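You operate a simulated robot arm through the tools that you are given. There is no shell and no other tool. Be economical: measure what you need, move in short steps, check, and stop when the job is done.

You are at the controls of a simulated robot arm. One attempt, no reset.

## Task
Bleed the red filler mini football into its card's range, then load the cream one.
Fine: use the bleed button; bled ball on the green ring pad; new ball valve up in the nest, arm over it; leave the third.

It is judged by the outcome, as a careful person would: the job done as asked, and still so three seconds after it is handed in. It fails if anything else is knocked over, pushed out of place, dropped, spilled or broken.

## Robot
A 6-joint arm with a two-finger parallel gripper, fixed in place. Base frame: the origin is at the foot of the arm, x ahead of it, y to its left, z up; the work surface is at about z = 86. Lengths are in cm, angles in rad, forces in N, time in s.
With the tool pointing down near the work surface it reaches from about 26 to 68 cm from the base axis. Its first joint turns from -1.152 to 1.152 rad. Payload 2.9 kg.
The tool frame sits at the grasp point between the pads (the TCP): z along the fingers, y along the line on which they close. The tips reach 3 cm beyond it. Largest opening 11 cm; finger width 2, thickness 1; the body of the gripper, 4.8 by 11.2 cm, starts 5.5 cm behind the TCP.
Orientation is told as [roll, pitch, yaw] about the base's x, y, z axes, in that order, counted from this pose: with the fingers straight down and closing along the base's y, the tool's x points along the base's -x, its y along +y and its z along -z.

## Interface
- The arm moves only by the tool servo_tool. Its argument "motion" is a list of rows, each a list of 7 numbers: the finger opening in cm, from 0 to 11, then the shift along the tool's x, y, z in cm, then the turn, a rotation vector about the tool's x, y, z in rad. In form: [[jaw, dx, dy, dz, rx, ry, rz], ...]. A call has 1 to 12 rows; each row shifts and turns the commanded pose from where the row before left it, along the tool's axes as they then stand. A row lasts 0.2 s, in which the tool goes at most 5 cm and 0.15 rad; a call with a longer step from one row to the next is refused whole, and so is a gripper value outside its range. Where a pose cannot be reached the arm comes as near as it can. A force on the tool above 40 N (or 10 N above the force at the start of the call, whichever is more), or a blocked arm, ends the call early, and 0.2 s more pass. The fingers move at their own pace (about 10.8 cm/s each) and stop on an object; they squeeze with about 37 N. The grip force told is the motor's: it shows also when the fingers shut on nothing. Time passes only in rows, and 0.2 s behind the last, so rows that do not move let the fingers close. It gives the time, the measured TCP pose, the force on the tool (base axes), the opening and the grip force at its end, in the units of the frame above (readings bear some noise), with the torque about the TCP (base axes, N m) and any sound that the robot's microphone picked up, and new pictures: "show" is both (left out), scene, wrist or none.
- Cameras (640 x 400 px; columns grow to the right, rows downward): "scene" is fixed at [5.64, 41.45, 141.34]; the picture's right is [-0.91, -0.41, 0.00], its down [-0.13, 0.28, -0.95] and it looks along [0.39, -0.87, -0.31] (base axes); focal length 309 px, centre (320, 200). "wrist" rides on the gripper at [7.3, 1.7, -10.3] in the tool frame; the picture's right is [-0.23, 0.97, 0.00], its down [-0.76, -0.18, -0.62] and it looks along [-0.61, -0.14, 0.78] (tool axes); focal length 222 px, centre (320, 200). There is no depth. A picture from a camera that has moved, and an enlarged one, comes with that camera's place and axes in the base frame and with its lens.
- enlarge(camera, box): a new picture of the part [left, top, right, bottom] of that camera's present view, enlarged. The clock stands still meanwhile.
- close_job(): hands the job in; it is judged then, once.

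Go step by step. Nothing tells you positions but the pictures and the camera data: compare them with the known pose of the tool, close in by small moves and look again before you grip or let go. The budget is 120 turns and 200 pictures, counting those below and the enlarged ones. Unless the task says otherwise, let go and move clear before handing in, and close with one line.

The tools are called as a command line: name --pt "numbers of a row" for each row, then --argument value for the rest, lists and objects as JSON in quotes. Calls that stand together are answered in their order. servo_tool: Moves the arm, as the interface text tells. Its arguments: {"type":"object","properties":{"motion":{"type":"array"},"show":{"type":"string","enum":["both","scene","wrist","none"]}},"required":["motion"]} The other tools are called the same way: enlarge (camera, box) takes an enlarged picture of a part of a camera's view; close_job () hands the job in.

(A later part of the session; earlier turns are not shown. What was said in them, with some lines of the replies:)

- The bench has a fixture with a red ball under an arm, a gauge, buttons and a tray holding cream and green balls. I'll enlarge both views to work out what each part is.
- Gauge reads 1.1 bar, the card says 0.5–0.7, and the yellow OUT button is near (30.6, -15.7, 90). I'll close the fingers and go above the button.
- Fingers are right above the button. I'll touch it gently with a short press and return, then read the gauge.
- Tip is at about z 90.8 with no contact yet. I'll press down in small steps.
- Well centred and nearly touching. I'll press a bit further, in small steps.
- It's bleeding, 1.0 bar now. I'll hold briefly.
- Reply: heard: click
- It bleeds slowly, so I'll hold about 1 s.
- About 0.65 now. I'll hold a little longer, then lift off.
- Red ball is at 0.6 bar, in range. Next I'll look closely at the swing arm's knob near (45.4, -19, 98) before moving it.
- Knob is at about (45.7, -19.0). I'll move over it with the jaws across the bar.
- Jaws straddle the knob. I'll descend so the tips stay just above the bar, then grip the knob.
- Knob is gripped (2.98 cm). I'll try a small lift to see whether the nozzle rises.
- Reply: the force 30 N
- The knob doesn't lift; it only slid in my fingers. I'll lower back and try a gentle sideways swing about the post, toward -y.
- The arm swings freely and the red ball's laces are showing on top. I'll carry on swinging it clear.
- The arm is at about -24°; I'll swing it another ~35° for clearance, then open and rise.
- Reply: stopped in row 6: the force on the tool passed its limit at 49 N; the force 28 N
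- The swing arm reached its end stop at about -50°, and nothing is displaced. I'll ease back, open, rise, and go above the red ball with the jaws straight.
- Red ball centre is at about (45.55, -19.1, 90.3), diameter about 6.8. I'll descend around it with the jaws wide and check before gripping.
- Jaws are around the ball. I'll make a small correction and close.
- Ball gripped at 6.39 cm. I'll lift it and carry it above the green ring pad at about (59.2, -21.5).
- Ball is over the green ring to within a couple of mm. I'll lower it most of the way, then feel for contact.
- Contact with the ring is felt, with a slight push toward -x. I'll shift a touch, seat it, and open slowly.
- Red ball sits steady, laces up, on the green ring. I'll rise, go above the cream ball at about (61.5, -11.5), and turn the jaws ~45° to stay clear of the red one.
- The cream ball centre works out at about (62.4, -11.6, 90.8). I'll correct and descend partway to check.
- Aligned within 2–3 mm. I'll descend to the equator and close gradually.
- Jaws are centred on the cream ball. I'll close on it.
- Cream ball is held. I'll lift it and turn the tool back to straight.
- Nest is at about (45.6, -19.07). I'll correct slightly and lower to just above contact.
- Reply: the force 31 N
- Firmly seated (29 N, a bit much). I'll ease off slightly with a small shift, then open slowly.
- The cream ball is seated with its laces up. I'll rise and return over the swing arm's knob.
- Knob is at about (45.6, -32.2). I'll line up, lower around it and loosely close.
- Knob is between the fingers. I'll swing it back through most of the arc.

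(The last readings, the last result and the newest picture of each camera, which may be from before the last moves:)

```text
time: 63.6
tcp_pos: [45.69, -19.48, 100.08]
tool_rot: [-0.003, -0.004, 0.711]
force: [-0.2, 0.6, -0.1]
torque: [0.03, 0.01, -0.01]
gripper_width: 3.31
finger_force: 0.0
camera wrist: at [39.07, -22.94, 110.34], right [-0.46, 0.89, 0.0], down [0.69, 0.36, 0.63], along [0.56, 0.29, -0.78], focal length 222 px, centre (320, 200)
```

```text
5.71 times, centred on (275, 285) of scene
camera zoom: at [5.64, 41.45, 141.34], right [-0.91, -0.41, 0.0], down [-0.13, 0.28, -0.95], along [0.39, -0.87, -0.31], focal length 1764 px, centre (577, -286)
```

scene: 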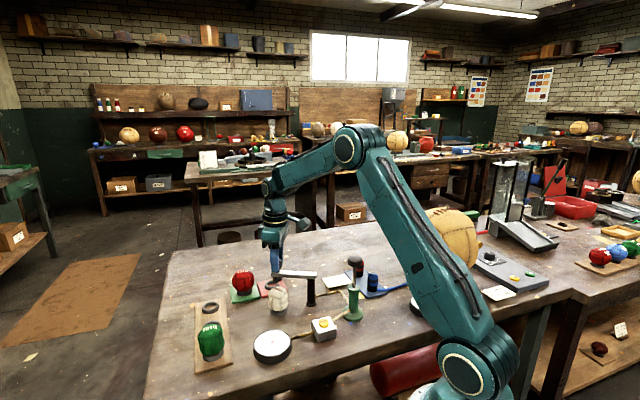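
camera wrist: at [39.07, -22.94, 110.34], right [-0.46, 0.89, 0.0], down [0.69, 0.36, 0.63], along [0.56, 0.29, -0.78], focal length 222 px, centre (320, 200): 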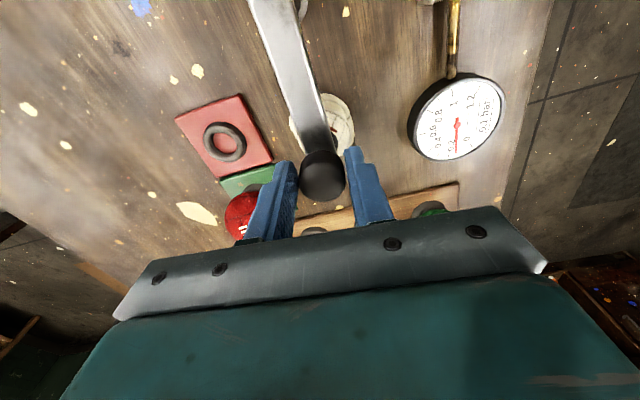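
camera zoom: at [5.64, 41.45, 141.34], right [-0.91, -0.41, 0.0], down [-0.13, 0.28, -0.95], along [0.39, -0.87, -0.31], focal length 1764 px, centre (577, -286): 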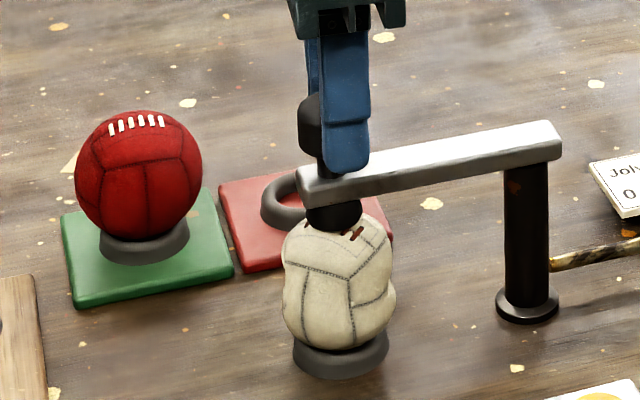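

The nozzle looks to be over the cream ball, as it was originally. I'll check whether the gauge now reads it.

enlarge --camera "scene" --box '[245, 310, 345, 370]'

enlarge --camera "wrist" --box '[240, 40, 400, 220]'

```text
6.40 times, centred on (295, 340) of scene
camera zoom: at [5.64, 41.45, 141.34], right [-0.91, -0.41, 0.0], down [-0.13, 0.28, -0.95], along [0.39, -0.87, -0.31], focal length 1976 px, centre (480, -696)
```

zoom: 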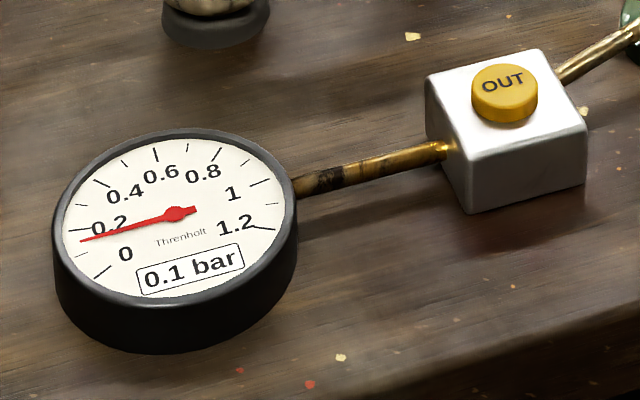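

```text
2.22 times, centred on (320, 130) of wrist
camera zoom: at [39.07, -22.94, 110.34], right [-0.46, 0.89, 0.0], down [0.69, 0.36, 0.63], along [0.56, 0.29, -0.78], focal length 494 px, centre (320, 356)
```

zoom: 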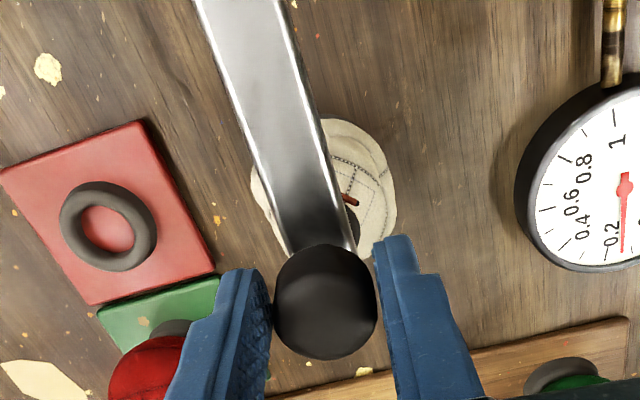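

The gauge reads 0.1 bar, so the nozzle is connected to the cream ball. I'll open, rise clear, and check everything.

servo_tool --pt "3.8 0 0 0 0 0 0" --pt "5.5 0 0 0 0 0 0" --pt "5.5 0 0 0 0 0 0" --pt "5.5 0 0 -2 0 0 0" --pt "5.5 0 0 -4 0 0 0" --pt "5.5 0 0 -4 0 0 0" --pt "5.5 0 0 -4 0 0 0" --pt "5.5 0 0 -4 0 0 0" --pt "5.5 0 0 0 0 0 0" --pt "5.5 0 0 0 0 0 0"

enlarge --camera "scene" --box '[180, 240, 340, 380]'

enlarge --camera "scene" --box '[235, 250, 315, 320]'

```text
time: 65.8
tcp_pos: [45.48, -19.39, 118.0]
tool_rot: [-0.004, -0.005, 0.709]
force: [0.2, -0.4, 0.5]
torque: [-0.03, 0.03, 0.03]
gripper_width: 5.49
finger_force: 0.1
camera wrist: at [38.85, -22.9, 128.2], right [-0.46, 0.89, 0.0], down [0.69, 0.36, 0.63], along [0.56, 0.29, -0.78], focal length 222 px, centre (320, 200)
```

scene: 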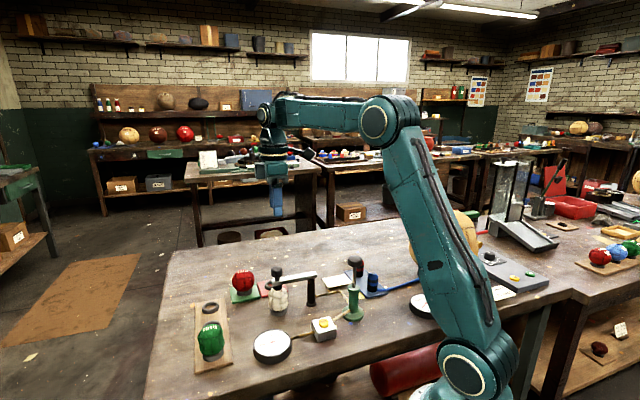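
wrist: 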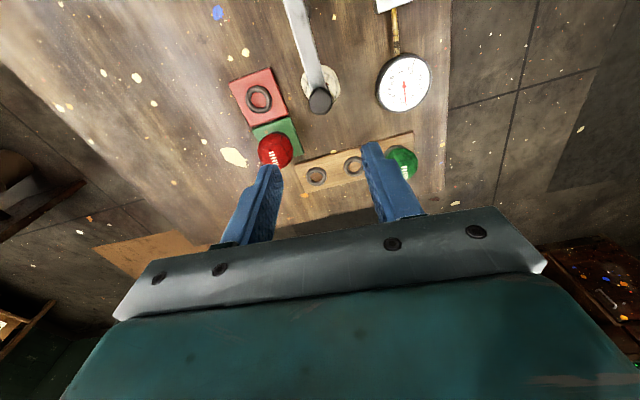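

```text
2.86 times, centred on (260, 310) of scene
camera zoom: at [5.64, 41.45, 141.34], right [-0.91, -0.41, 0.0], down [-0.13, 0.28, -0.95], along [0.39, -0.87, -0.31], focal length 882 px, centre (491, -114)
```

zoom: 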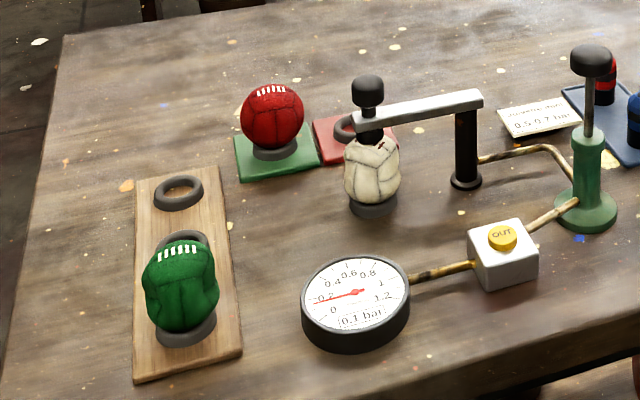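

```text
5.71 times, centred on (275, 285) of scene
camera zoom: at [5.64, 41.45, 141.34], right [-0.91, -0.41, 0.0], down [-0.13, 0.28, -0.95], along [0.39, -0.87, -0.31], focal length 1764 px, centre (577, -286)
```

zoom: 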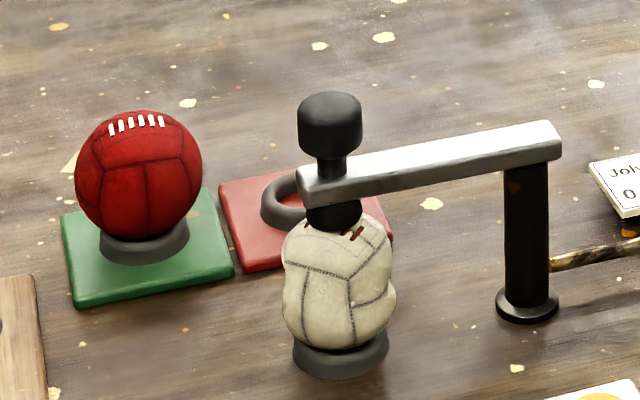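

Everything is in place: the red ball is on the green ring pad, and the cream ball is in the nest with its laces up, the arm over it and the gauge reading it. The green ball is untouched and the gripper is clear, so I'm handing in.

close_job

```text
The job is handed in.
```

The red ball was bled from 1.1 to 0.6 bar with the OUT button and is on the green ring pad. The cream ball is in the nest with its laces up (I took the valve to be at the laces) and the arm back over it, and I left the green ball alone.
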